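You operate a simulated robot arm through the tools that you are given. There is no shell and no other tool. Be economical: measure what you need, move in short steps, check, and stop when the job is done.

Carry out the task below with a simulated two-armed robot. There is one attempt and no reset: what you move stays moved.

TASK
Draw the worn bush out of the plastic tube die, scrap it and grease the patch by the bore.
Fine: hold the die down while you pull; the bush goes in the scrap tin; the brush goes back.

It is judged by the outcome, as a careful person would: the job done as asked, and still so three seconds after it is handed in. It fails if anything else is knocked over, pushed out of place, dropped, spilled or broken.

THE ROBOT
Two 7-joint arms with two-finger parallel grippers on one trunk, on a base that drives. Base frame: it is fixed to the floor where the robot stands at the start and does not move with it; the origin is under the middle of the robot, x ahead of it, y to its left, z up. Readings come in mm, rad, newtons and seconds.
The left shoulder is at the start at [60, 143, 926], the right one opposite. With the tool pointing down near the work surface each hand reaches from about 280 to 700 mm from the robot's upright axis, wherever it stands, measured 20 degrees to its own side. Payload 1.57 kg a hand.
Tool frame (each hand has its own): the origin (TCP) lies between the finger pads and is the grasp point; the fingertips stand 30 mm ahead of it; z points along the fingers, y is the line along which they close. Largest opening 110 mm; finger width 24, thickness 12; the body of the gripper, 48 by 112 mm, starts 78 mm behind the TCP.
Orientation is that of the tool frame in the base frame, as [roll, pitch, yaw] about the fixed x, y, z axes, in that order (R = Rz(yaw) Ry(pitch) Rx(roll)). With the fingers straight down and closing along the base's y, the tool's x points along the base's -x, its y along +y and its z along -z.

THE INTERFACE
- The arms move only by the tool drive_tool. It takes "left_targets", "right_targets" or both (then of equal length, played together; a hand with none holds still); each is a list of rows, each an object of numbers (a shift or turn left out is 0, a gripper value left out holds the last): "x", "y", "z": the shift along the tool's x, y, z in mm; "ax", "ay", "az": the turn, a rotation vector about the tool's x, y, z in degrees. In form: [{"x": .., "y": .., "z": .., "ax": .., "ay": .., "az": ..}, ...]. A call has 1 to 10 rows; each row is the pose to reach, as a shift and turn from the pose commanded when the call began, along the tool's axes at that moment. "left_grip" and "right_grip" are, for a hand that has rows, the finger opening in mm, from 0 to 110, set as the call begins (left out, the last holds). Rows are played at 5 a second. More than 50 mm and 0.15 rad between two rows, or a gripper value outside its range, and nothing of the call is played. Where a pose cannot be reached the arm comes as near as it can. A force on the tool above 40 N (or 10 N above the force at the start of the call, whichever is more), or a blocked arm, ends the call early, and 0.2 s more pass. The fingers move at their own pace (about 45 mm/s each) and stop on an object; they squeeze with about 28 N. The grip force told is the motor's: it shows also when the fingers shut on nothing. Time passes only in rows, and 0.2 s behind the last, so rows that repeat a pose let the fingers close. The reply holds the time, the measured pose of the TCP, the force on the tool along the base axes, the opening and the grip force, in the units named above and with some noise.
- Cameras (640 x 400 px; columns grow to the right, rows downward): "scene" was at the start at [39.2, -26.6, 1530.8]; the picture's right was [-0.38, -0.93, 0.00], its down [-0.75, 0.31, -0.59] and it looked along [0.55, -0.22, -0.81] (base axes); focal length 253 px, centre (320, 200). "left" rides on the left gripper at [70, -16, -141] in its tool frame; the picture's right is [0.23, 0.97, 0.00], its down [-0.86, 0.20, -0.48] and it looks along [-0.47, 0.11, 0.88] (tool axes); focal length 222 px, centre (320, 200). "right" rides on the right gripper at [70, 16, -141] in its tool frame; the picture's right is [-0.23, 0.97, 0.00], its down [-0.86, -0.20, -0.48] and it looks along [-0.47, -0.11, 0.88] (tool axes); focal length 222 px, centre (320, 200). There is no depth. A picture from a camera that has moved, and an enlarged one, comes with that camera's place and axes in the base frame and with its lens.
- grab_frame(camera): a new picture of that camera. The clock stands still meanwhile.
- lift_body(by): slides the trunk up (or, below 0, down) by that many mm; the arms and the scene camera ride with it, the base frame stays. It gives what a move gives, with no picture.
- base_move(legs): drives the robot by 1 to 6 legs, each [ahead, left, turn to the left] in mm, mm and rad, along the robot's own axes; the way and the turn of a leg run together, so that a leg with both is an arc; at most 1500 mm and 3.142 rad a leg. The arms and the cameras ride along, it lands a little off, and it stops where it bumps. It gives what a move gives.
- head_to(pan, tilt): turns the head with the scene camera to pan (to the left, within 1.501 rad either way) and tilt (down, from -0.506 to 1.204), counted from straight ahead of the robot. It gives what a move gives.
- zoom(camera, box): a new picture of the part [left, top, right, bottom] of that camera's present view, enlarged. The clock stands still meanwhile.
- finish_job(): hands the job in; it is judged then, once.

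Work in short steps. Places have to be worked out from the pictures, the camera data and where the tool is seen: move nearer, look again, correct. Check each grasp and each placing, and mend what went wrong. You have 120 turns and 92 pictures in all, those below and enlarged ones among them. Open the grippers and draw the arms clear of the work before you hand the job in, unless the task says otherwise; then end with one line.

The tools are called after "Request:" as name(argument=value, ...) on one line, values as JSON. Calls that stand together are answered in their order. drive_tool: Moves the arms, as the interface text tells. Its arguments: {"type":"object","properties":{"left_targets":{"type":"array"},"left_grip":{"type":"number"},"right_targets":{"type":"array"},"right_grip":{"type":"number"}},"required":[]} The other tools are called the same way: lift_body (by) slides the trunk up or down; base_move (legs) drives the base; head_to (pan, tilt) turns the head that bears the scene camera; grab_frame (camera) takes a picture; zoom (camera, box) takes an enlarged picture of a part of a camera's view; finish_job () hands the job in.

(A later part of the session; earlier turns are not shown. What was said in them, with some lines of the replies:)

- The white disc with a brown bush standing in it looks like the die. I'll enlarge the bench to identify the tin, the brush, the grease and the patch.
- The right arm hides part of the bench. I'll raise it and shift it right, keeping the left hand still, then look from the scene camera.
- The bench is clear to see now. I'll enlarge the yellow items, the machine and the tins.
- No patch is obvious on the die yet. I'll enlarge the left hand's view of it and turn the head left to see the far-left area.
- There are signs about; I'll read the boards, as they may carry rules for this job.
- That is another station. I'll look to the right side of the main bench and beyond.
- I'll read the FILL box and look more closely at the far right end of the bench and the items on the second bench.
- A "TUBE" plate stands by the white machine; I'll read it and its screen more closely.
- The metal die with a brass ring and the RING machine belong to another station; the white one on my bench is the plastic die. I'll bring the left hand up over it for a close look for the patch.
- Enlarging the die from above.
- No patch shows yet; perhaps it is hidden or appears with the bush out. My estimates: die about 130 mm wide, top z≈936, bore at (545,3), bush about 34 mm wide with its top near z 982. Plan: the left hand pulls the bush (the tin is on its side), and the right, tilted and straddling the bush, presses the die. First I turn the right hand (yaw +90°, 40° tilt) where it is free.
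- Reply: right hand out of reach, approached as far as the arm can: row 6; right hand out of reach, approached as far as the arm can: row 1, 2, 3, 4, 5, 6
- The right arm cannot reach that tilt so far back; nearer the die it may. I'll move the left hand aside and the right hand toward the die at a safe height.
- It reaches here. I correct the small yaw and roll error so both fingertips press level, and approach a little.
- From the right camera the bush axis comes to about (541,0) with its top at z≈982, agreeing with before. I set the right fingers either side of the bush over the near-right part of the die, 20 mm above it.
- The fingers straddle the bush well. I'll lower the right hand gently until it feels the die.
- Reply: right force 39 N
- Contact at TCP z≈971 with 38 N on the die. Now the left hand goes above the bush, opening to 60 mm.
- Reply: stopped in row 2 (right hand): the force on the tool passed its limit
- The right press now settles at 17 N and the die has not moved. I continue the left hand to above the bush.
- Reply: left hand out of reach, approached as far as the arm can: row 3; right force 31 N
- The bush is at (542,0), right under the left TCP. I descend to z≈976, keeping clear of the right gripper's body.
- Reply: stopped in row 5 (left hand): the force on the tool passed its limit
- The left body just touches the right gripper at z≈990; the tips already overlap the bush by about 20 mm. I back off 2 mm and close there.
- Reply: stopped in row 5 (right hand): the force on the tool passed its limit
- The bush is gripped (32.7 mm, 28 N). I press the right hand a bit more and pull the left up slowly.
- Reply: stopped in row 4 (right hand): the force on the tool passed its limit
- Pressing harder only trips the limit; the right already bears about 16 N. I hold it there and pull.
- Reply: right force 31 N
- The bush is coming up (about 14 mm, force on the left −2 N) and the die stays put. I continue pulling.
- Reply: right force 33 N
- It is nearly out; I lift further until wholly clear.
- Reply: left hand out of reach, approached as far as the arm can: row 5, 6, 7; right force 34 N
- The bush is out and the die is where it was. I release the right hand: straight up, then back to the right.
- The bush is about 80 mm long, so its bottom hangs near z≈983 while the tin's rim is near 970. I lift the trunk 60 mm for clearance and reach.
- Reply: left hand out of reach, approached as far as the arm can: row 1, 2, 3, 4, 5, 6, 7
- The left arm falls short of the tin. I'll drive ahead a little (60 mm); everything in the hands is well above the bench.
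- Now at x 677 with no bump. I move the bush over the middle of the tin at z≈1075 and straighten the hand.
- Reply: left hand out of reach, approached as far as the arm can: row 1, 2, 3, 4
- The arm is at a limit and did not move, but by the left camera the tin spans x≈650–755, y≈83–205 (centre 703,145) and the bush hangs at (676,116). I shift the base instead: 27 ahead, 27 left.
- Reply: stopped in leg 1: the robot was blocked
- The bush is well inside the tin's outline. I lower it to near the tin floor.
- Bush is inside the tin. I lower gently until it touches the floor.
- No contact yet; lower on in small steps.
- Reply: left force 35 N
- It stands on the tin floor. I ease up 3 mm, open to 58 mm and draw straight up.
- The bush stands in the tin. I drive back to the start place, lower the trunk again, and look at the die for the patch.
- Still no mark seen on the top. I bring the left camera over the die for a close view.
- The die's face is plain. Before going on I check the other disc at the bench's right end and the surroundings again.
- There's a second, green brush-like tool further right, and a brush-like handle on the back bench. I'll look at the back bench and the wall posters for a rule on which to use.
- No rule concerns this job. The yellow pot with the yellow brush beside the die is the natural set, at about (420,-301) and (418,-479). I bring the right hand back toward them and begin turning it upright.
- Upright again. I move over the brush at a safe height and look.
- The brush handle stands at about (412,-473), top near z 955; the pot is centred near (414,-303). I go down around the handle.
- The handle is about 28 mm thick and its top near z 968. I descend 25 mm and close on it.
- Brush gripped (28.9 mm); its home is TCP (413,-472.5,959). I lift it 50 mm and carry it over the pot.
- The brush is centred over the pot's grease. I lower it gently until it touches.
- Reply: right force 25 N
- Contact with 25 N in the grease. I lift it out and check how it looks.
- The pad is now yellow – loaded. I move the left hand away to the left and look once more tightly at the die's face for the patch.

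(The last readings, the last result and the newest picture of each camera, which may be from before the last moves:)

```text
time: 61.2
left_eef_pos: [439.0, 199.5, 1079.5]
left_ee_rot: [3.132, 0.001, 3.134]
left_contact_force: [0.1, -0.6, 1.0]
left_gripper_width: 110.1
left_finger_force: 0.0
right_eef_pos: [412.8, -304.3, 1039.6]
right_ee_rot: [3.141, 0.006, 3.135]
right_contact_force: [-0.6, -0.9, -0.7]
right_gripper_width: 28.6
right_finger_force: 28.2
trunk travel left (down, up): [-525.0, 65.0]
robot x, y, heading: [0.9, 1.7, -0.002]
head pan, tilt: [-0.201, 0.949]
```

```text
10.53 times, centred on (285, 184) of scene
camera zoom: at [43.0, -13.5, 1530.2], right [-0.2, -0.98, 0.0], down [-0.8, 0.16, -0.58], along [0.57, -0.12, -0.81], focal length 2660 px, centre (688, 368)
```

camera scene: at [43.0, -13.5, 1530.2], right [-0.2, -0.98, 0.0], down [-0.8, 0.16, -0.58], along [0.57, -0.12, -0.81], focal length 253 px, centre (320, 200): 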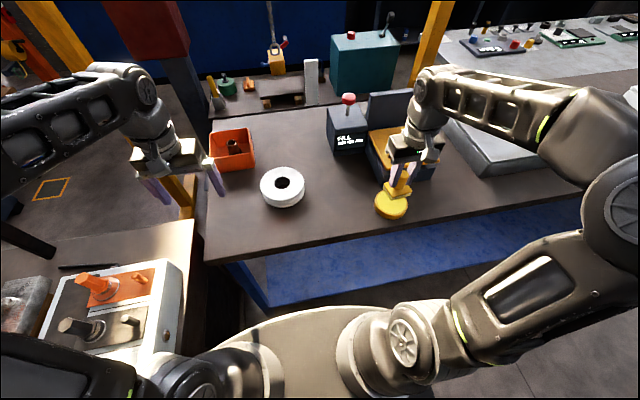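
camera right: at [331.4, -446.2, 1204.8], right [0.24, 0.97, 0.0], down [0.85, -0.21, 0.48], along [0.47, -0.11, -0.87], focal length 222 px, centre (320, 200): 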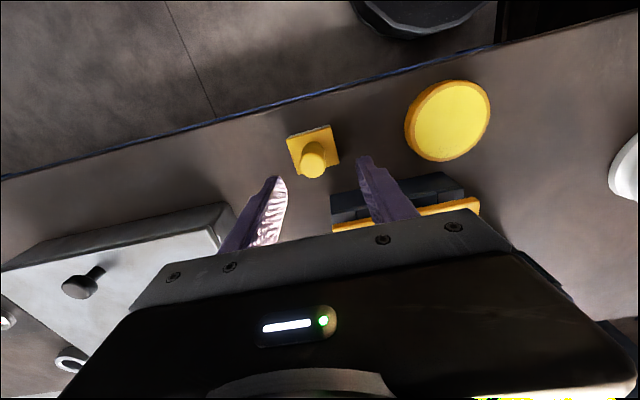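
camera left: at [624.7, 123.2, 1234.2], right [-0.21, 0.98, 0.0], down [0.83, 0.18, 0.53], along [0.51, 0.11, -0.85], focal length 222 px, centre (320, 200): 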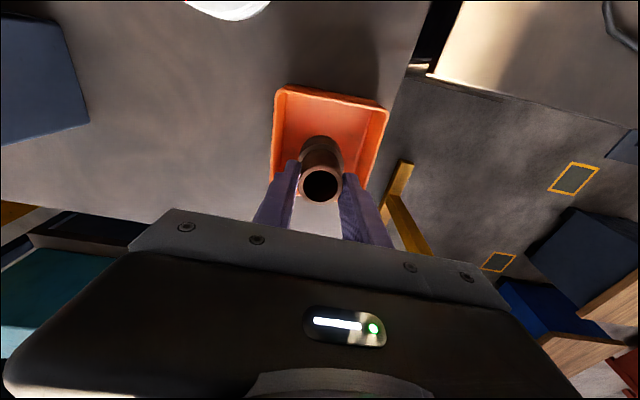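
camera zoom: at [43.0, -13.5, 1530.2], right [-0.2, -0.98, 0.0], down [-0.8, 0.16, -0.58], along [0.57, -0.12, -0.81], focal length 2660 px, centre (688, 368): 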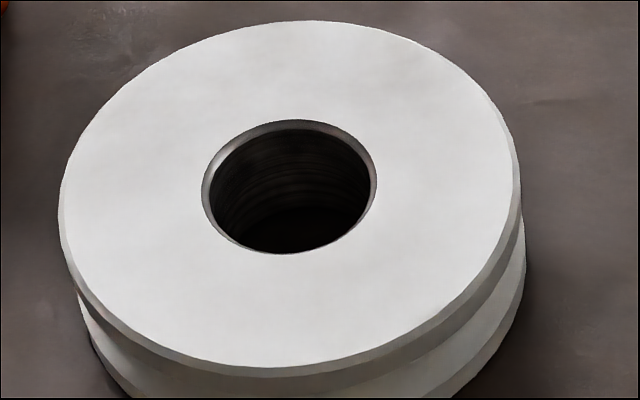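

No marked patch is visible, so I'll dab the top face right beside the bore (nearest the right hand) and see what shows. I carry the brush along the bench front to above (544,-40).

Request:
drive_tool(right_targets=[{"z": -15, "y": 40}, {"z": -20, "y": 85}, {"z": -20, "y": 130}, {"z": -20, "y": 175, "x": -15}, {"z": -20, "y": 205, "x": -50}, {"z": -20, "y": 235, "x": -85}, {"z": -20, "y": 263, "x": -120}, {"z": -20, "y": 263, "x": -130}, {"z": 0, "y": 263, "x": -130}, {"z": 12, "y": 263, "x": -130}])

Request:
zoom(camera="scene", box=[240, 120, 340, 220])

Request:
grab_frame(camera="right")

```text
time: 63.4
left_eef_pos: [437.8, 199.0, 1079.0]
left_ee_rot: [3.133, 0.002, 3.135]
left_contact_force: [0.5, 0.2, 0.1]
left_gripper_width: 109.9
left_finger_force: 0.1
right_eef_pos: [546.8, -41.0, 1029.9]
right_ee_rot: [3.14, 0.006, 3.133]
right_contact_force: [0.2, -0.5, -0.7]
right_gripper_width: 28.4
right_finger_force: 27.9
trunk travel left (down, up): [-525.0, 65.0]
robot x, y, heading: [1.4, -2.9, 0.001]
head pan, tilt: [-0.201, 0.949]
```

```text
4.00 times, centred on (290, 170) of scene
camera zoom: at [43.0, -13.4, 1530.2], right [-0.2, -0.98, 0.0], down [-0.8, 0.16, -0.58], along [0.57, -0.12, -0.81], focal length 1011 px, centre (440, 320)
```

zoom: 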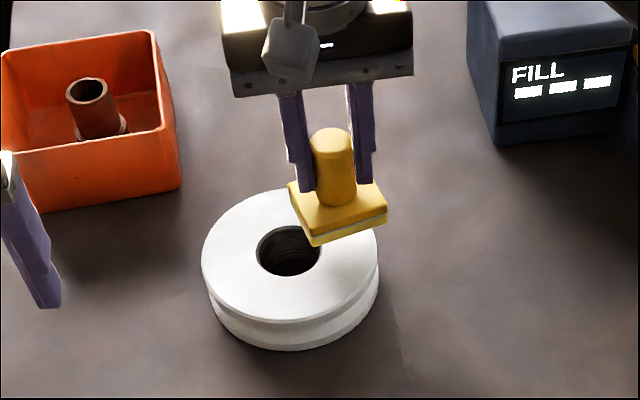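

```text
21 pictures are left
camera right: at [476.0, -23.2, 1169.7], right [0.24, 0.97, 0.0], down [0.85, -0.21, 0.48], along [0.47, -0.11, -0.88], focal length 222 px, centre (320, 200)
```

right: 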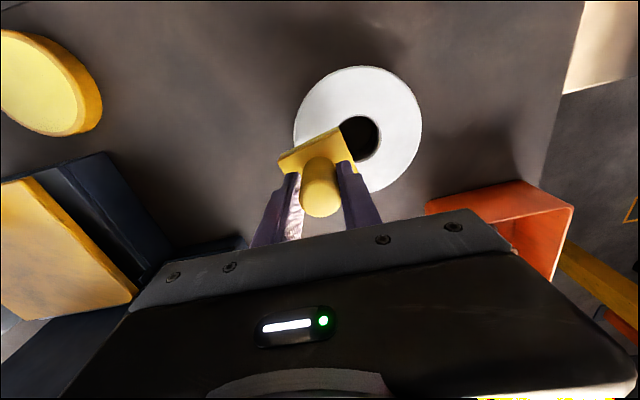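

The bush stands in the tin, and the pad is over the face beside the bore. I lower onto the face gently.

Request:
drive_tool(right_targets=[{"z": 12, "y": 2, "x": 2}, {"z": 24, "y": 2, "x": 2}, {"z": 29, "y": 2, "x": 2}, {"z": 32, "y": 2, "x": 2}, {"z": 34, "y": 2, "x": 2}, {"z": 36, "y": 2, "x": 2}])

```text
time: 64.8
left_eef_pos: [437.8, 198.5, 1080.4]
left_ee_rot: [3.132, 0.003, 3.135]
left_contact_force: [-0.2, 0.3, -0.1]
left_gripper_width: 109.8
left_finger_force: 0.1
right_eef_pos: [543.8, -39.5, 994.6]
right_ee_rot: [3.141, 0.011, 3.135]
right_contact_force: [0.4, -1.3, 24.8]
right_gripper_width: 28.2
right_finger_force: 27.4
trunk travel left (down, up): [-525.0, 65.0]
robot x, y, heading: [2.4, 2.9, 0.0]
head pan, tilt: [-0.201, 0.949]
```

Contact with 25 N. I lift straight off and look at the face.

Request:
drive_tool(right_targets=[{"z": -15}, {"z": -45}, {"z": -60}, {"z": -60, "y": -45}, {"z": -60, "y": -70}])

Request:
zoom(camera="scene", box=[240, 120, 340, 220])

```text
time: 66.0
left_eef_pos: [438.3, 199.4, 1079.0]
left_ee_rot: [3.132, 0.002, 3.134]
left_contact_force: [-0.3, -0.6, -0.3]
left_gripper_width: 110.0
left_finger_force: 0.1
right_eef_pos: [543.0, -110.3, 1051.8]
right_ee_rot: [-3.141, 0.007, 3.133]
right_contact_force: [0.2, 0.6, -0.8]
right_gripper_width: 27.9
right_finger_force: 28.0
trunk travel left (down, up): [-525.0, 65.0]
robot x, y, heading: [-0.9, 3.7, -0.001]
head pan, tilt: [-0.201, 0.949]
```

```text
4.00 times, centred on (290, 170) of scene
camera zoom: at [43.1, -13.2, 1530.2], right [-0.2, -0.98, 0.0], down [-0.8, 0.16, -0.58], along [0.57, -0.12, -0.81], focal length 1011 px, centre (440, 320)
```

zoom: 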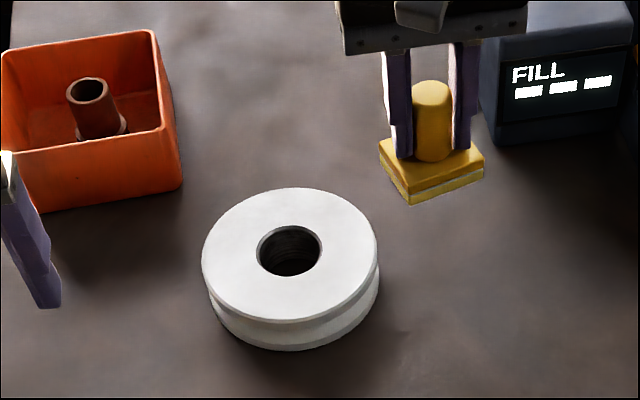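

No mark shows there. I'll enlarge the face more to detect any trace.

Request:
zoom(camera="scene", box=[260, 160, 310, 195])

Request:
zoom(camera="right", box=[300, 50, 560, 240])

```text
11.43 times, centred on (285, 178) of scene
camera zoom: at [43.1, -13.2, 1530.2], right [-0.2, -0.98, 0.0], down [-0.8, 0.16, -0.58], along [0.57, -0.12, -0.81], focal length 2889 px, centre (720, 457)
```

zoom: 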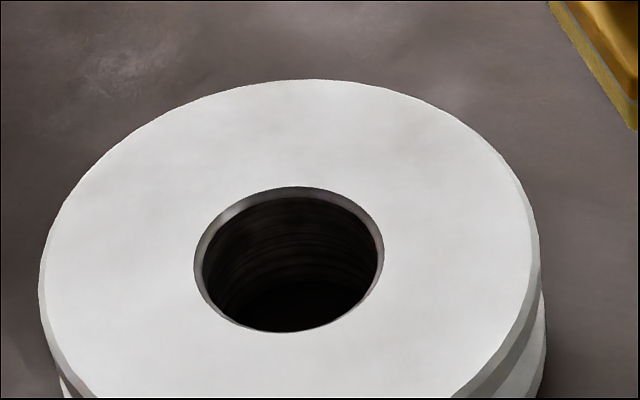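

```text
2.11 times, centred on (430, 145) of right
camera zoom: at [473.1, -92.3, 1192.9], right [0.24, 0.97, 0.0], down [0.85, -0.21, 0.48], along [0.47, -0.11, -0.88], focal length 468 px, centre (88, 316)
```

zoom: 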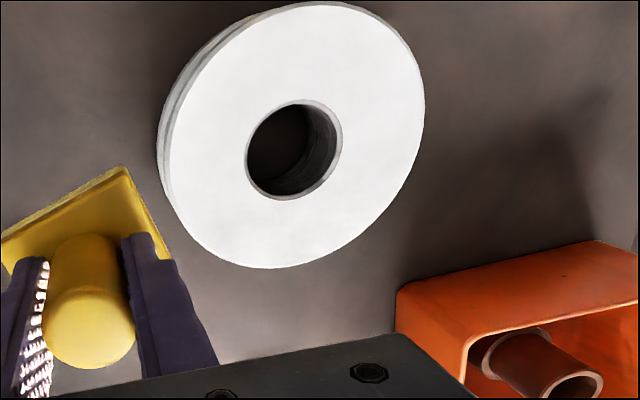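

The face is still unmarked on that side. I try the side facing the robot, with a short dwell and a small rub.

Request:
drive_tool(right_targets=[{"x": 20, "y": 40}, {"x": 41, "y": 80}, {"x": 41, "y": 109}, {"x": 41, "y": 109, "z": 35}, {"x": 41, "y": 109, "z": 54}, {"x": 41, "y": 109, "z": 58}, {"x": 41, "y": 109, "z": 59.5}, {"x": 41, "y": 109, "z": 59.5}, {"x": 41, "y": 109, "z": 59.5}, {"x": 41, "y": 109, "z": 59.5}])

Request:
drive_tool(right_targets=[{"z": -15}, {"z": -45}, {"z": -60}, {"z": -60, "y": -45}, {"z": -60, "y": -90}])

Request:
zoom(camera="scene", box=[240, 130, 330, 215])

```text
time: 68.2
left_eef_pos: [437.7, 200.2, 1080.7]
left_ee_rot: [3.134, 0.005, 3.133]
left_contact_force: [0.8, -0.4, -0.7]
left_gripper_width: 110.0
left_finger_force: 0.1
right_eef_pos: [504.0, 1.3, 994.3]
right_ee_rot: [3.14, 0.012, 3.134]
right_contact_force: [3.3, 3.4, 18.6]
right_gripper_width: 28.2
right_finger_force: 27.6
trunk travel left (down, up): [-525.0, 65.0]
robot x, y, heading: [-1.7, 0.9, -0.003]
head pan, tilt: [-0.201, 0.949]
```

```text
time: 69.4
left_eef_pos: [438.1, 197.9, 1079.8]
left_ee_rot: [3.133, 0.002, 3.134]
left_contact_force: [0.3, 0.5, -0.4]
left_gripper_width: 110.1
left_finger_force: 0.0
right_eef_pos: [505.4, -93.0, 1052.7]
right_ee_rot: [-3.141, 0.007, 3.131]
right_contact_force: [0.4, -0.4, -0.7]
right_gripper_width: 28.2
right_finger_force: 27.7
trunk travel left (down, up): [-525.0, 65.0]
robot x, y, heading: [-2.4, -0.1, -0.001]
head pan, tilt: [-0.201, 0.949]
```

```text
4.71 times, centred on (285, 172) of scene
camera zoom: at [42.9, -13.9, 1530.2], right [-0.2, -0.98, 0.0], down [-0.8, 0.16, -0.58], along [0.57, -0.12, -0.81], focal length 1189 px, centre (485, 329)
```

zoom: 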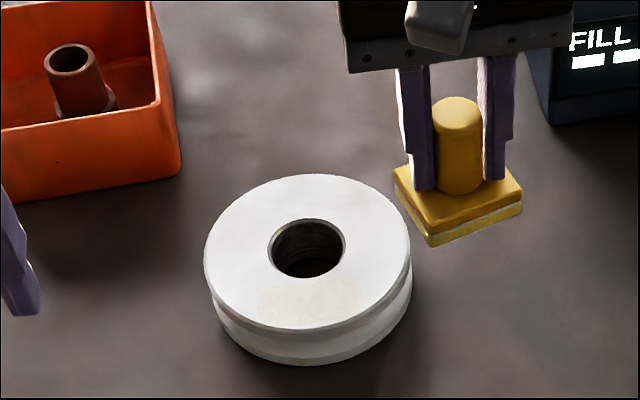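

A faint yellow patch has appeared on the side facing the robot. I enlarge it to judge where it is and how fully it is greased.

Request:
zoom(camera="scene", box=[262, 172, 307, 202])

```text
13.33 times, centred on (284, 187) of scene
camera zoom: at [42.9, -13.9, 1530.2], right [-0.2, -0.98, 0.0], down [-0.8, 0.16, -0.58], along [0.57, -0.12, -0.81], focal length 3370 px, centre (793, 373)
```

zoom: 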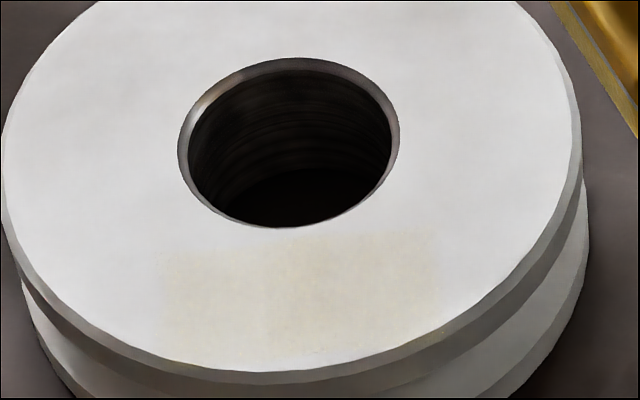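

The patch is centred about 43 mm in front of the bore, some 60×33 mm, and only thinly covered. I press again at two places, 9 mm either side of its centre, dwelling longer.

Request:
drive_tool(right_targets=[{"x": 1, "y": 42}, {"x": 2, "y": 82}, {"x": 2, "y": 82, "z": 35}, {"x": 2, "y": 82, "z": 54}, {"x": 2, "y": 82, "z": 59}, {"x": 2, "y": 82, "z": 60}, {"x": 2, "y": 82, "z": 60}, {"x": 2, "y": 82, "z": 60}, {"x": 2, "y": 82, "z": 60}, {"x": 2, "y": 82, "z": 60}])

Request:
drive_tool(right_targets=[{"z": -12}, {"z": -12, "y": 18}, {"z": -4, "y": 18}, {"z": -1, "y": 18}, {"z": 0, "y": 18}, {"z": 0, "y": 18}, {"z": 0, "y": 18}, {"z": 0, "y": 18}, {"z": 0, "y": 18}])

Request:
drive_tool(right_targets=[{"z": -15}, {"z": -45}, {"z": -60}, {"z": -60, "y": -45}, {"z": -60, "y": -95}])

Request:
zoom(camera="scene", box=[262, 172, 307, 202])

```text
time: 71.6
left_eef_pos: [438.0, 198.8, 1079.5]
left_ee_rot: [3.133, 0.003, 3.136]
left_contact_force: [-0.4, -0.2, 0.2]
left_gripper_width: 110.0
left_finger_force: 0.0
right_eef_pos: [503.5, -8.0, 994.3]
right_ee_rot: [3.14, 0.011, 3.132]
right_contact_force: [5.3, 2.4, 20.8]
right_gripper_width: 28.0
right_finger_force: 28.0
trunk travel left (down, up): [-525.0, 65.0]
robot x, y, heading: [-1.9, -2.3, -0.002]
head pan, tilt: [-0.201, 0.949]
```

```text
time: 73.6
left_eef_pos: [438.0, 200.1, 1079.6]
left_ee_rot: [3.133, 0.003, 3.135]
left_contact_force: [-0.5, 0.0, -0.3]
left_gripper_width: 110.1
left_finger_force: 0.0
right_eef_pos: [502.8, 8.1, 993.5]
right_ee_rot: [-3.141, 0.008, 3.135]
right_contact_force: [1.2, -0.6, 10.3]
right_gripper_width: 28.3
right_finger_force: 27.8
trunk travel left (down, up): [-525.0, 65.0]
robot x, y, heading: [-1.2, 3.3, 0.004]
head pan, tilt: [-0.201, 0.949]
```

```text
time: 74.8
left_eef_pos: [439.1, 199.0, 1079.9]
left_ee_rot: [3.132, 0.002, 3.133]
left_contact_force: [0.3, -0.5, 0.2]
left_gripper_width: 109.7
left_finger_force: 0.0
right_eef_pos: [501.5, -87.9, 1055.0]
right_ee_rot: [-3.141, 0.007, 3.135]
right_contact_force: [0.1, -0.4, -1.0]
right_gripper_width: 28.1
right_finger_force: 27.7
trunk travel left (down, up): [-525.0, 65.0]
robot x, y, heading: [2.7, -1.5, -0.0]
head pan, tilt: [-0.201, 0.949]
```

```text
13.33 times, centred on (284, 187) of scene
camera zoom: at [42.8, -14.1, 1530.2], right [-0.2, -0.98, 0.0], down [-0.8, 0.16, -0.58], along [0.57, -0.12, -0.81], focal length 3370 px, centre (793, 373)
```

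zoom: 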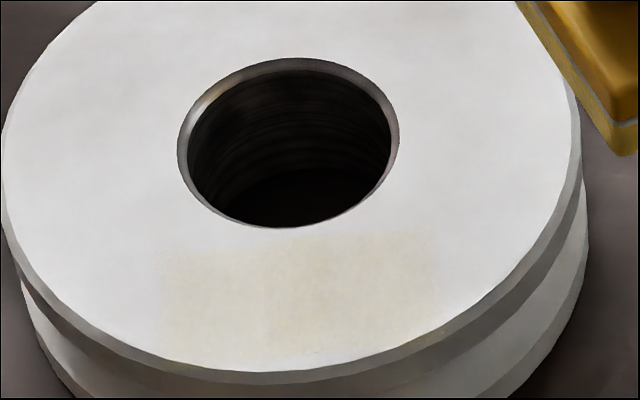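

Standing presses don't deepen it; a brush wants strokes. I press lightly and stroke across the patch, back and forth.

Request:
drive_tool(right_targets=[{"y": 40}, {"y": 77}, {"y": 77, "z": 35}, {"y": 77, "z": 54}, {"y": 77, "z": 59.5}, {"y": 83, "z": 60}, {"y": 90, "z": 60}, {"y": 97, "z": 60}, {"y": 103, "z": 60}])

Request:
drive_tool(right_targets=[{"y": -6}, {"y": -13}, {"y": -20}, {"y": -27}, {"y": -20}, {"y": -13}, {"y": -6}, {"y": 0}, {"y": -6}, {"y": -13}])

Request:
drive_tool(right_targets=[{"z": -15}, {"z": -45}, {"z": -60}, {"z": -60, "y": -45}, {"z": -60, "y": -88}])

Request:
zoom(camera="scene", box=[262, 172, 307, 202])

```text
time: 76.8
left_eef_pos: [438.1, 199.7, 1080.5]
left_ee_rot: [3.133, 0.004, 3.134]
left_contact_force: [0.0, -0.6, -0.8]
left_gripper_width: 110.1
left_finger_force: 0.0
right_eef_pos: [501.9, 17.8, 994.2]
right_ee_rot: [-3.141, 0.01, 3.133]
right_contact_force: [-0.6, -4.1, 10.7]
right_gripper_width: 28.3
right_finger_force: 28.5
trunk travel left (down, up): [-525.0, 65.0]
robot x, y, heading: [1.3, 0.6, -0.003]
head pan, tilt: [-0.201, 0.949]
```

```text
time: 79.0
left_eef_pos: [437.9, 200.2, 1079.5]
left_ee_rot: [3.132, 0.003, 3.136]
left_contact_force: [-0.2, 0.4, 0.9]
left_gripper_width: 110.1
left_finger_force: 0.1
right_eef_pos: [500.9, 7.4, 994.1]
right_ee_rot: [3.142, 0.008, 3.134]
right_contact_force: [-1.3, 3.5, 14.4]
right_gripper_width: 28.2
right_finger_force: 28.2
trunk travel left (down, up): [-525.0, 65.0]
robot x, y, heading: [-0.5, 1.0, -0.004]
head pan, tilt: [-0.201, 0.949]
```

```text
time: 80.2
left_eef_pos: [438.1, 200.3, 1080.4]
left_ee_rot: [3.133, 0.003, 3.136]
left_contact_force: [0.0, -0.2, 0.3]
left_gripper_width: 110.1
left_finger_force: 0.1
right_eef_pos: [498.5, -84.3, 1052.3]
right_ee_rot: [3.141, 0.006, 3.135]
right_contact_force: [0.3, -0.3, -1.1]
right_gripper_width: 28.2
right_finger_force: 28.0
trunk travel left (down, up): [-525.0, 65.0]
robot x, y, heading: [-2.1, -1.8, 0.004]
head pan, tilt: [-0.201, 0.949]
```

```text
13.33 times, centred on (284, 187) of scene
camera zoom: at [42.9, -13.9, 1530.2], right [-0.2, -0.98, 0.0], down [-0.8, 0.16, -0.58], along [0.57, -0.12, -0.81], focal length 3370 px, centre (793, 373)
```

zoom: 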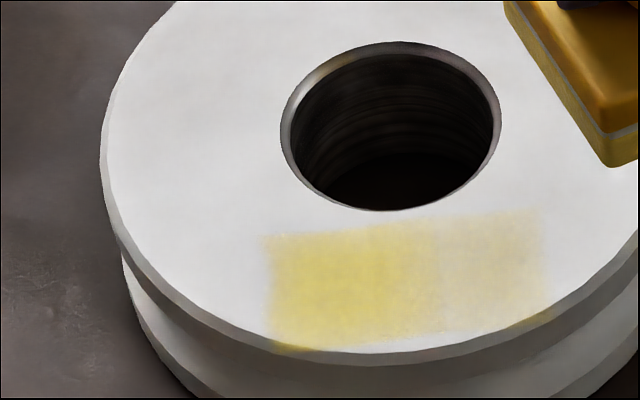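

Strokes work: two thirds of the patch is well covered, the right third is thin. But the die has slid about 23 mm to the right (−y). I now stroke only toward +y, starting over the thin part, which both greases it and carries the die back toward its place.

Request:
drive_tool(right_targets=[{"y": 18, "z": 10}, {"y": 36, "z": 35}, {"y": 36, "z": 54}, {"y": 36, "z": 59}, {"y": 40, "z": 59.8}, {"y": 45, "z": 59.8}, {"y": 50, "z": 59.8}, {"y": 56, "z": 59.8}, {"y": 62, "z": 59.8}])

Request:
drive_tool(right_targets=[{"z": -15}, {"z": -45}, {"z": -60}, {"z": -60, "y": -30}, {"z": -60, "y": -62}])

Request:
zoom(camera="scene", box=[262, 172, 307, 202])

```text
time: 82.2
left_eef_pos: [437.6, 199.3, 1081.2]
left_ee_rot: [3.133, 0.004, 3.135]
left_contact_force: [0.4, -0.5, 0.2]
left_gripper_width: 109.9
left_finger_force: 0.1
right_eef_pos: [501.5, -21.5, 995.6]
right_ee_rot: [3.14, 0.006, 3.133]
right_contact_force: [0.9, -3.6, 7.8]
right_gripper_width: 28.2
right_finger_force: 27.8
trunk travel left (down, up): [-525.0, 65.0]
robot x, y, heading: [2.4, -0.4, -0.003]
head pan, tilt: [-0.201, 0.949]
```

```text
time: 83.4
left_eef_pos: [438.7, 199.2, 1079.6]
left_ee_rot: [3.132, 0.001, 3.135]
left_contact_force: [-0.5, -0.2, -0.1]
left_gripper_width: 110.0
left_finger_force: 0.0
right_eef_pos: [501.8, -83.7, 1054.7]
right_ee_rot: [-3.141, 0.008, 3.131]
right_contact_force: [-0.3, 0.3, -0.8]
right_gripper_width: 28.3
right_finger_force: 28.5
trunk travel left (down, up): [-525.0, 65.0]
robot x, y, heading: [-0.4, 1.4, -0.002]
head pan, tilt: [-0.201, 0.949]
```

```text
13.33 times, centred on (284, 187) of scene
camera zoom: at [42.8, -13.7, 1530.2], right [-0.2, -0.98, 0.0], down [-0.8, 0.16, -0.58], along [0.57, -0.12, -0.81], focal length 3370 px, centre (793, 373)
```

zoom: 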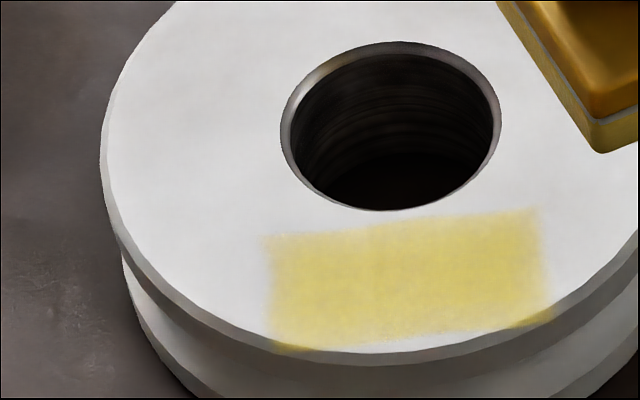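

The patch is now evenly covered. Next the brush goes home: back along the bench front to above (413,-472).

Request:
drive_tool(right_targets=[{"x": 44, "y": -15}, {"x": 80, "y": -45}, {"x": 88, "y": -92}, {"x": 88, "y": -140}, {"x": 88, "y": -188}, {"x": 88, "y": -236}, {"x": 88, "y": -284}, {"x": 88, "y": -332}, {"x": 88, "y": -375}, {"x": 88, "y": -389}])

Request:
drive_tool(right_targets=[{"z": 30}, {"z": 60}, {"z": 80}, {"z": 80}])

Request:
zoom(camera="right", box=[220, 60, 480, 230])

```text
time: 85.6
left_eef_pos: [438.4, 200.6, 1078.6]
left_ee_rot: [3.133, 0.001, 3.135]
left_contact_force: [-0.2, -0.4, -0.4]
left_gripper_width: 110.0
left_finger_force: 0.1
right_eef_pos: [410.2, -471.9, 1054.9]
right_ee_rot: [3.141, 0.005, 3.133]
right_contact_force: [-0.1, -0.5, -0.5]
right_gripper_width: 28.0
right_finger_force: 28.3
trunk travel left (down, up): [-525.0, 65.0]
robot x, y, heading: [1.6, -0.1, -0.0]
head pan, tilt: [-0.201, 0.949]
```

```text
time: 86.6
left_eef_pos: [439.0, 200.2, 1079.2]
left_ee_rot: [3.133, 0.004, 3.133]
left_contact_force: [-1.1, -1.1, -0.1]
left_gripper_width: 109.8
left_finger_force: 0.1
right_eef_pos: [409.4, -473.3, 970.4]
right_ee_rot: [-3.14, 0.008, 3.131]
right_contact_force: [-0.9, -0.8, -1.7]
right_gripper_width: 28.0
right_finger_force: 27.8
trunk travel left (down, up): [-525.0, 65.0]
robot x, y, heading: [-0.2, -0.5, -0.001]
head pan, tilt: [-0.201, 0.949]
```

```text
2.35 times, centred on (350, 145) of right
camera zoom: at [338.6, -454.4, 1112.2], right [0.24, 0.97, 0.0], down [0.85, -0.21, 0.48], along [0.47, -0.11, -0.88], focal length 523 px, centre (249, 329)
```

zoom: 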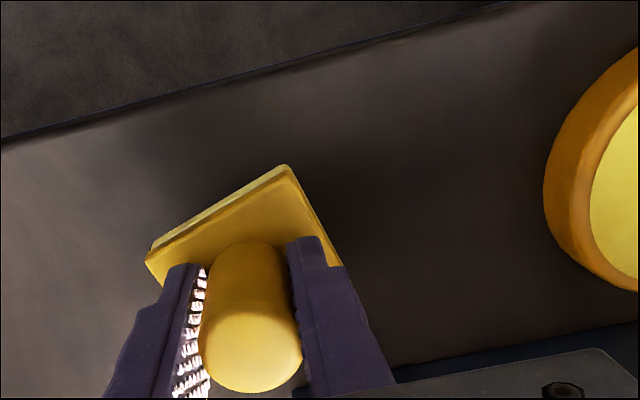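

The brush turned about 14° in the grip; I turn it back to its first alignment, shift 3 mm forward, and set it down gently.

Request:
drive_tool(right_targets=[{"x": -2, "az": 7}, {"x": -3, "az": 14}, {"x": -3, "az": 14, "z": 5}, {"x": -3, "az": 14, "z": 8}, {"x": -3, "az": 14, "z": 10}, {"x": -3, "az": 14, "z": 12}])

```text
time: 88.0
left_eef_pos: [439.3, 199.0, 1080.1]
left_ee_rot: [3.132, 0.002, 3.134]
left_contact_force: [0.0, -0.2, -0.1]
left_gripper_width: 110.0
left_finger_force: 0.2
right_eef_pos: [413.4, -472.4, 959.9]
right_ee_rot: [3.141, 0.008, 2.888]
right_contact_force: [-0.2, 0.0, -0.7]
right_gripper_width: 28.2
right_finger_force: 27.8
trunk travel left (down, up): [-525.0, 65.0]
robot x, y, heading: [2.1, -3.5, -0.0]
head pan, tilt: [-0.201, 0.949]
```

No contact yet; a few more millimetres.

Request:
drive_tool(right_targets=[{"z": 1}, {"z": 2}, {"z": 3}, {"z": 4}, {"z": 5}])

```text
time: 89.2
left_eef_pos: [438.4, 199.5, 1079.5]
left_ee_rot: [3.132, 0.002, 3.136]
left_contact_force: [0.5, -0.1, 0.3]
left_gripper_width: 109.9
left_finger_force: 0.0
right_eef_pos: [412.4, -472.8, 957.1]
right_ee_rot: [3.139, 0.005, 2.889]
right_contact_force: [0.5, 0.8, -1.3]
right_gripper_width: 28.3
right_finger_force: 27.6
trunk travel left (down, up): [-525.0, 65.0]
robot x, y, heading: [-1.1, 0.1, 0.003]
head pan, tilt: [-0.201, 0.949]
```

Request:
drive_tool(right_targets=[{"z": 1}, {"z": 2}, {"z": 3}, {"z": 4}, {"z": 5}])

Request:
zoom(camera="right", box=[220, 60, 480, 230])

```text
time: 90.4
left_eef_pos: [437.8, 200.6, 1080.7]
left_ee_rot: [3.133, 0.004, 3.135]
left_contact_force: [-0.3, -0.5, 0.3]
left_gripper_width: 109.6
left_finger_force: 0.0
right_eef_pos: [412.4, -471.0, 954.2]
right_ee_rot: [3.141, 0.009, 2.89]
right_contact_force: [-1.5, 0.7, 22.5]
right_gripper_width: 28.1
right_finger_force: 28.0
trunk travel left (down, up): [-525.0, 65.0]
robot x, y, heading: [3.5, 0.6, 0.002]
head pan, tilt: [-0.201, 0.949]
```

```text
2.35 times, centred on (350, 145) of right
camera zoom: at [347.7, -436.9, 1093.9], right [0.46, 0.89, 0.0], down [0.77, -0.41, 0.49], along [0.43, -0.22, -0.87], focal length 523 px, centre (249, 329)
```

zoom: 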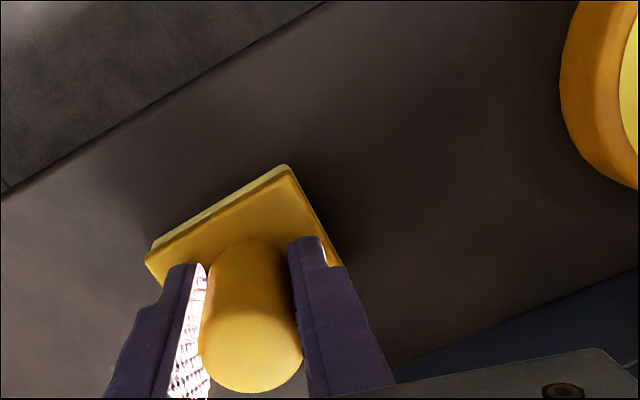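

It rests on the bench, aligned with the bench edge as at first. I ease off, open and rise.

Request:
drive_tool(right_targets=[{"z": -2}, {"z": -2}, {"z": -2}, {"z": -2}], right_grip=62)

Request:
drive_tool(right_targets=[{"z": -30}, {"z": -70}, {"z": -110, "az": -7}, {"z": -110, "az": -14}])

Request:
grab_frame(camera="scene")

```text
time: 91.4
left_eef_pos: [438.9, 199.6, 1079.3]
left_ee_rot: [3.133, 0.002, 3.134]
left_contact_force: [0.2, -0.2, 1.0]
left_gripper_width: 110.0
left_finger_force: 0.0
right_eef_pos: [412.9, -472.5, 953.6]
right_ee_rot: [3.14, 0.008, 2.888]
right_contact_force: [0.7, 1.0, 0.2]
right_gripper_width: 62.0
right_finger_force: 0.0
trunk travel left (down, up): [-525.0, 65.0]
robot x, y, heading: [-0.2, 2.2, -0.0]
head pan, tilt: [-0.201, 0.949]
```

```text
time: 92.4
left_eef_pos: [439.1, 199.5, 1079.5]
left_ee_rot: [3.133, 0.003, 3.135]
left_contact_force: [0.3, -0.4, -0.4]
left_gripper_width: 110.0
left_finger_force: 0.1
right_eef_pos: [412.0, -470.5, 1063.9]
right_ee_rot: [3.141, 0.008, 3.134]
right_contact_force: [-0.9, 0.9, -0.1]
right_gripper_width: 62.0
right_finger_force: 0.1
trunk travel left (down, up): [-525.0, 65.0]
robot x, y, heading: [-0.2, -0.4, 0.003]
head pan, tilt: [-0.201, 0.949]
```

```text
10 pictures are left
camera scene: at [43.1, -13.6, 1530.2], right [-0.2, -0.98, 0.0], down [-0.8, 0.16, -0.58], along [0.57, -0.12, -0.81], focal length 253 px, centre (320, 200)
```

scene: 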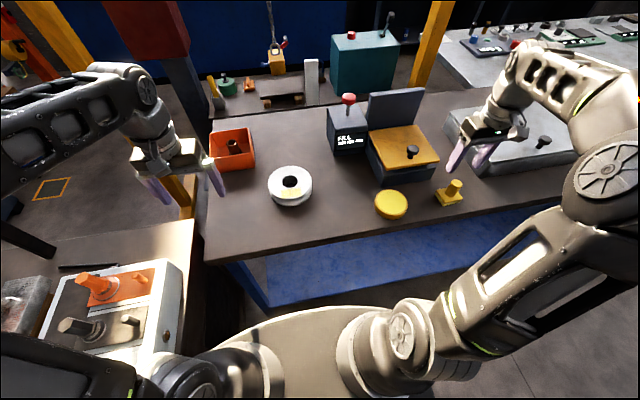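

The brush is back in its place. The die is still 23 mm right of where it stood, so I'll nudge it back: closed right fingers beside its right edge, pushing +y. First travel along the bench front.

Request:
drive_tool(right_targets=[{"y": 48}, {"y": 96}, {"y": 144}, {"y": 192}, {"y": 240}, {"y": 285}, {"y": 320, "x": -30}, {"y": 338, "x": -70}, {"y": 342, "x": -110}, {"y": 342, "x": -131}], right_grip=0)

Request:
drive_tool(right_targets=[{"z": 40}, {"z": 80}, {"z": 105}, {"z": 120}, {"z": 120}])

Request:
zoom(camera="scene", box=[240, 120, 350, 220])

```text
time: 94.6
left_eef_pos: [439.4, 199.5, 1079.7]
left_ee_rot: [3.133, 0.002, 3.134]
left_contact_force: [-0.5, -0.2, -0.1]
left_gripper_width: 109.9
left_finger_force: 0.0
right_eef_pos: [548.7, -130.7, 1064.9]
right_ee_rot: [-3.141, 0.007, 3.133]
right_contact_force: [-0.1, 0.0, -0.4]
right_gripper_width: 0.1
right_finger_force: 21.0
trunk travel left (down, up): [-525.0, 65.0]
robot x, y, heading: [4.4, -0.2, 0.002]
head pan, tilt: [-0.201, 0.949]
```

```text
time: 95.8
left_eef_pos: [439.0, 199.0, 1079.0]
left_ee_rot: [3.133, 0.002, 3.135]
left_contact_force: [0.3, -0.7, -0.8]
left_gripper_width: 110.1
left_finger_force: 0.1
right_eef_pos: [547.5, -130.8, 943.6]
right_ee_rot: [-3.141, 0.007, 3.136]
right_contact_force: [0.0, -0.7, 0.8]
right_gripper_width: 0.0
right_finger_force: 22.1
trunk travel left (down, up): [-525.0, 65.0]
robot x, y, heading: [2.1, 0.8, 0.003]
head pan, tilt: [-0.201, 0.949]
```

```text
4.00 times, centred on (295, 170) of scene
camera zoom: at [42.9, -13.3, 1530.2], right [-0.2, -0.98, 0.0], down [-0.8, 0.16, -0.58], along [0.57, -0.12, -0.81], focal length 1011 px, centre (420, 320)
```

zoom: 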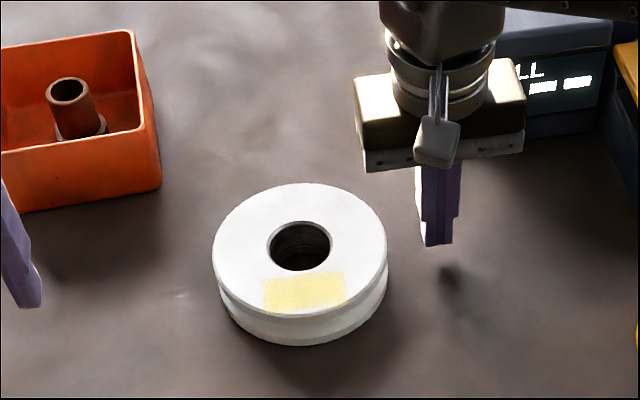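

The fingers stand at the die's right, 30 mm off, tips near z 913. I push slowly in +y to bring the die's edge back to about y −65.

Request:
drive_tool(right_targets=[{"y": 15, "x": 3}, {"y": 26, "x": 3}, {"y": 32, "x": 3}, {"y": 37, "x": 3}, {"y": 42, "x": 3}, {"y": 46, "x": 3}, {"y": 49, "x": 3}, {"y": 51, "x": 3}])

Request:
zoom(camera="scene", box=[240, 120, 350, 220])

```text
time: 97.6
left_eef_pos: [438.5, 199.1, 1079.3]
left_ee_rot: [3.132, 0.002, 3.135]
left_contact_force: [0.0, -0.1, -0.4]
left_gripper_width: 109.9
left_finger_force: 0.1
right_eef_pos: [545.5, -79.4, 945.1]
right_ee_rot: [3.141, 0.006, 3.132]
right_contact_force: [0.8, -1.4, -0.2]
right_gripper_width: 0.1
right_finger_force: 21.9
trunk travel left (down, up): [-525.0, 65.0]
robot x, y, heading: [-2.6, -3.4, -0.001]
head pan, tilt: [-0.201, 0.949]
```

```text
4.00 times, centred on (295, 170) of scene
camera zoom: at [42.8, -13.5, 1530.2], right [-0.2, -0.98, 0.0], down [-0.8, 0.16, -0.58], along [0.57, -0.12, -0.81], focal length 1011 px, centre (420, 320)
```

zoom: 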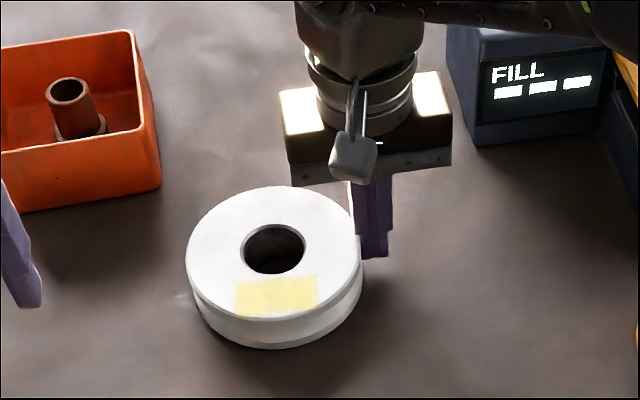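

The die is back within about 2–3 mm of its first place. I draw the right hand off sideways, up and clear.

Request:
drive_tool(right_targets=[{"y": -20}, {"y": -45}, {"y": -45, "z": -45}, {"y": -45, "z": -90}, {"y": -60, "z": -125, "x": 30}, {"y": -90, "z": -125, "x": 70}, {"y": -130, "z": -125, "x": 100}, {"y": -170, "z": -125, "x": 120}])

Request:
drive_tool(right_targets=[{"z": 0}, {"z": 0}], right_grip=110)

Request:
grab_frame(camera="scene")

Request:
zoom(camera="scene", box=[200, 110, 330, 220])

```text
time: 99.4
left_eef_pos: [437.8, 198.8, 1079.8]
left_ee_rot: [3.134, 0.003, 3.136]
left_contact_force: [-0.4, 0.1, 0.8]
left_gripper_width: 110.0
left_finger_force: 0.0
right_eef_pos: [422.8, -249.2, 1067.2]
right_ee_rot: [-3.141, 0.008, 3.134]
right_contact_force: [0.0, -0.3, -0.5]
right_gripper_width: 0.0
right_finger_force: 21.4
trunk travel left (down, up): [-525.0, 65.0]
robot x, y, heading: [3.1, 0.9, -0.001]
head pan, tilt: [-0.201, 0.949]
```

```text
time: 100.0
left_eef_pos: [439.4, 198.2, 1080.5]
left_ee_rot: [3.135, 0.002, 3.137]
left_contact_force: [0.4, -0.7, 0.0]
left_gripper_width: 110.0
left_finger_force: 0.1
right_eef_pos: [425.0, -249.3, 1068.7]
right_ee_rot: [3.142, 0.007, 3.133]
right_contact_force: [-0.1, 0.6, 0.1]
right_gripper_width: 50.0
right_finger_force: 0.0
trunk travel left (down, up): [-525.0, 65.0]
robot x, y, heading: [-0.1, -1.7, 0.002]
head pan, tilt: [-0.201, 0.949]
```

```text
7 pictures are left
camera scene: at [43.0, -13.2, 1530.2], right [-0.2, -0.98, 0.0], down [-0.8, 0.16, -0.58], along [0.57, -0.12, -0.81], focal length 253 px, centre (320, 200)
```

scene: 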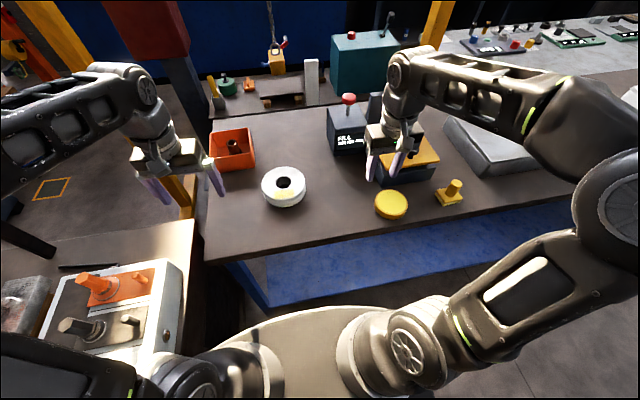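

```text
3.64 times, centred on (265, 165) of scene
camera zoom: at [43.0, -13.2, 1530.2], right [-0.2, -0.98, 0.0], down [-0.8, 0.16, -0.58], along [0.57, -0.12, -0.81], focal length 919 px, centre (520, 327)
```

zoom: 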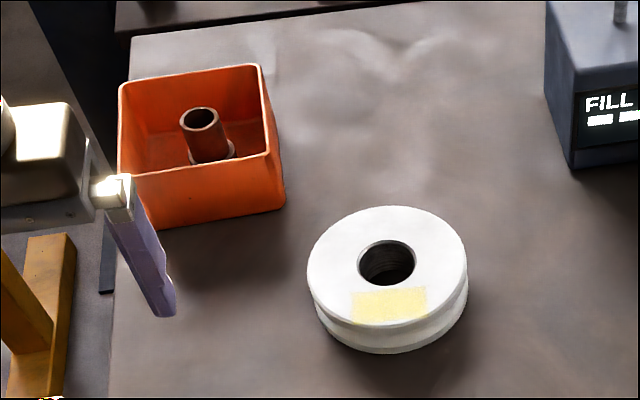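

Everything is in order: the bush is in the tin, the patch is greased, the die is in place, the brush is back, and both hands are open and clear. I hand the job in.

Request:
finish_job()

```text
The job is handed in.
```

The job is handed in: the worn bush is out of the die and in the scrap tin, the patch by the bore is fully greased, and the brush is back in its place. While I was brushing on the grease the die slid about 23 mm to the right. I pushed it back to within about 3 mm of where it stood.
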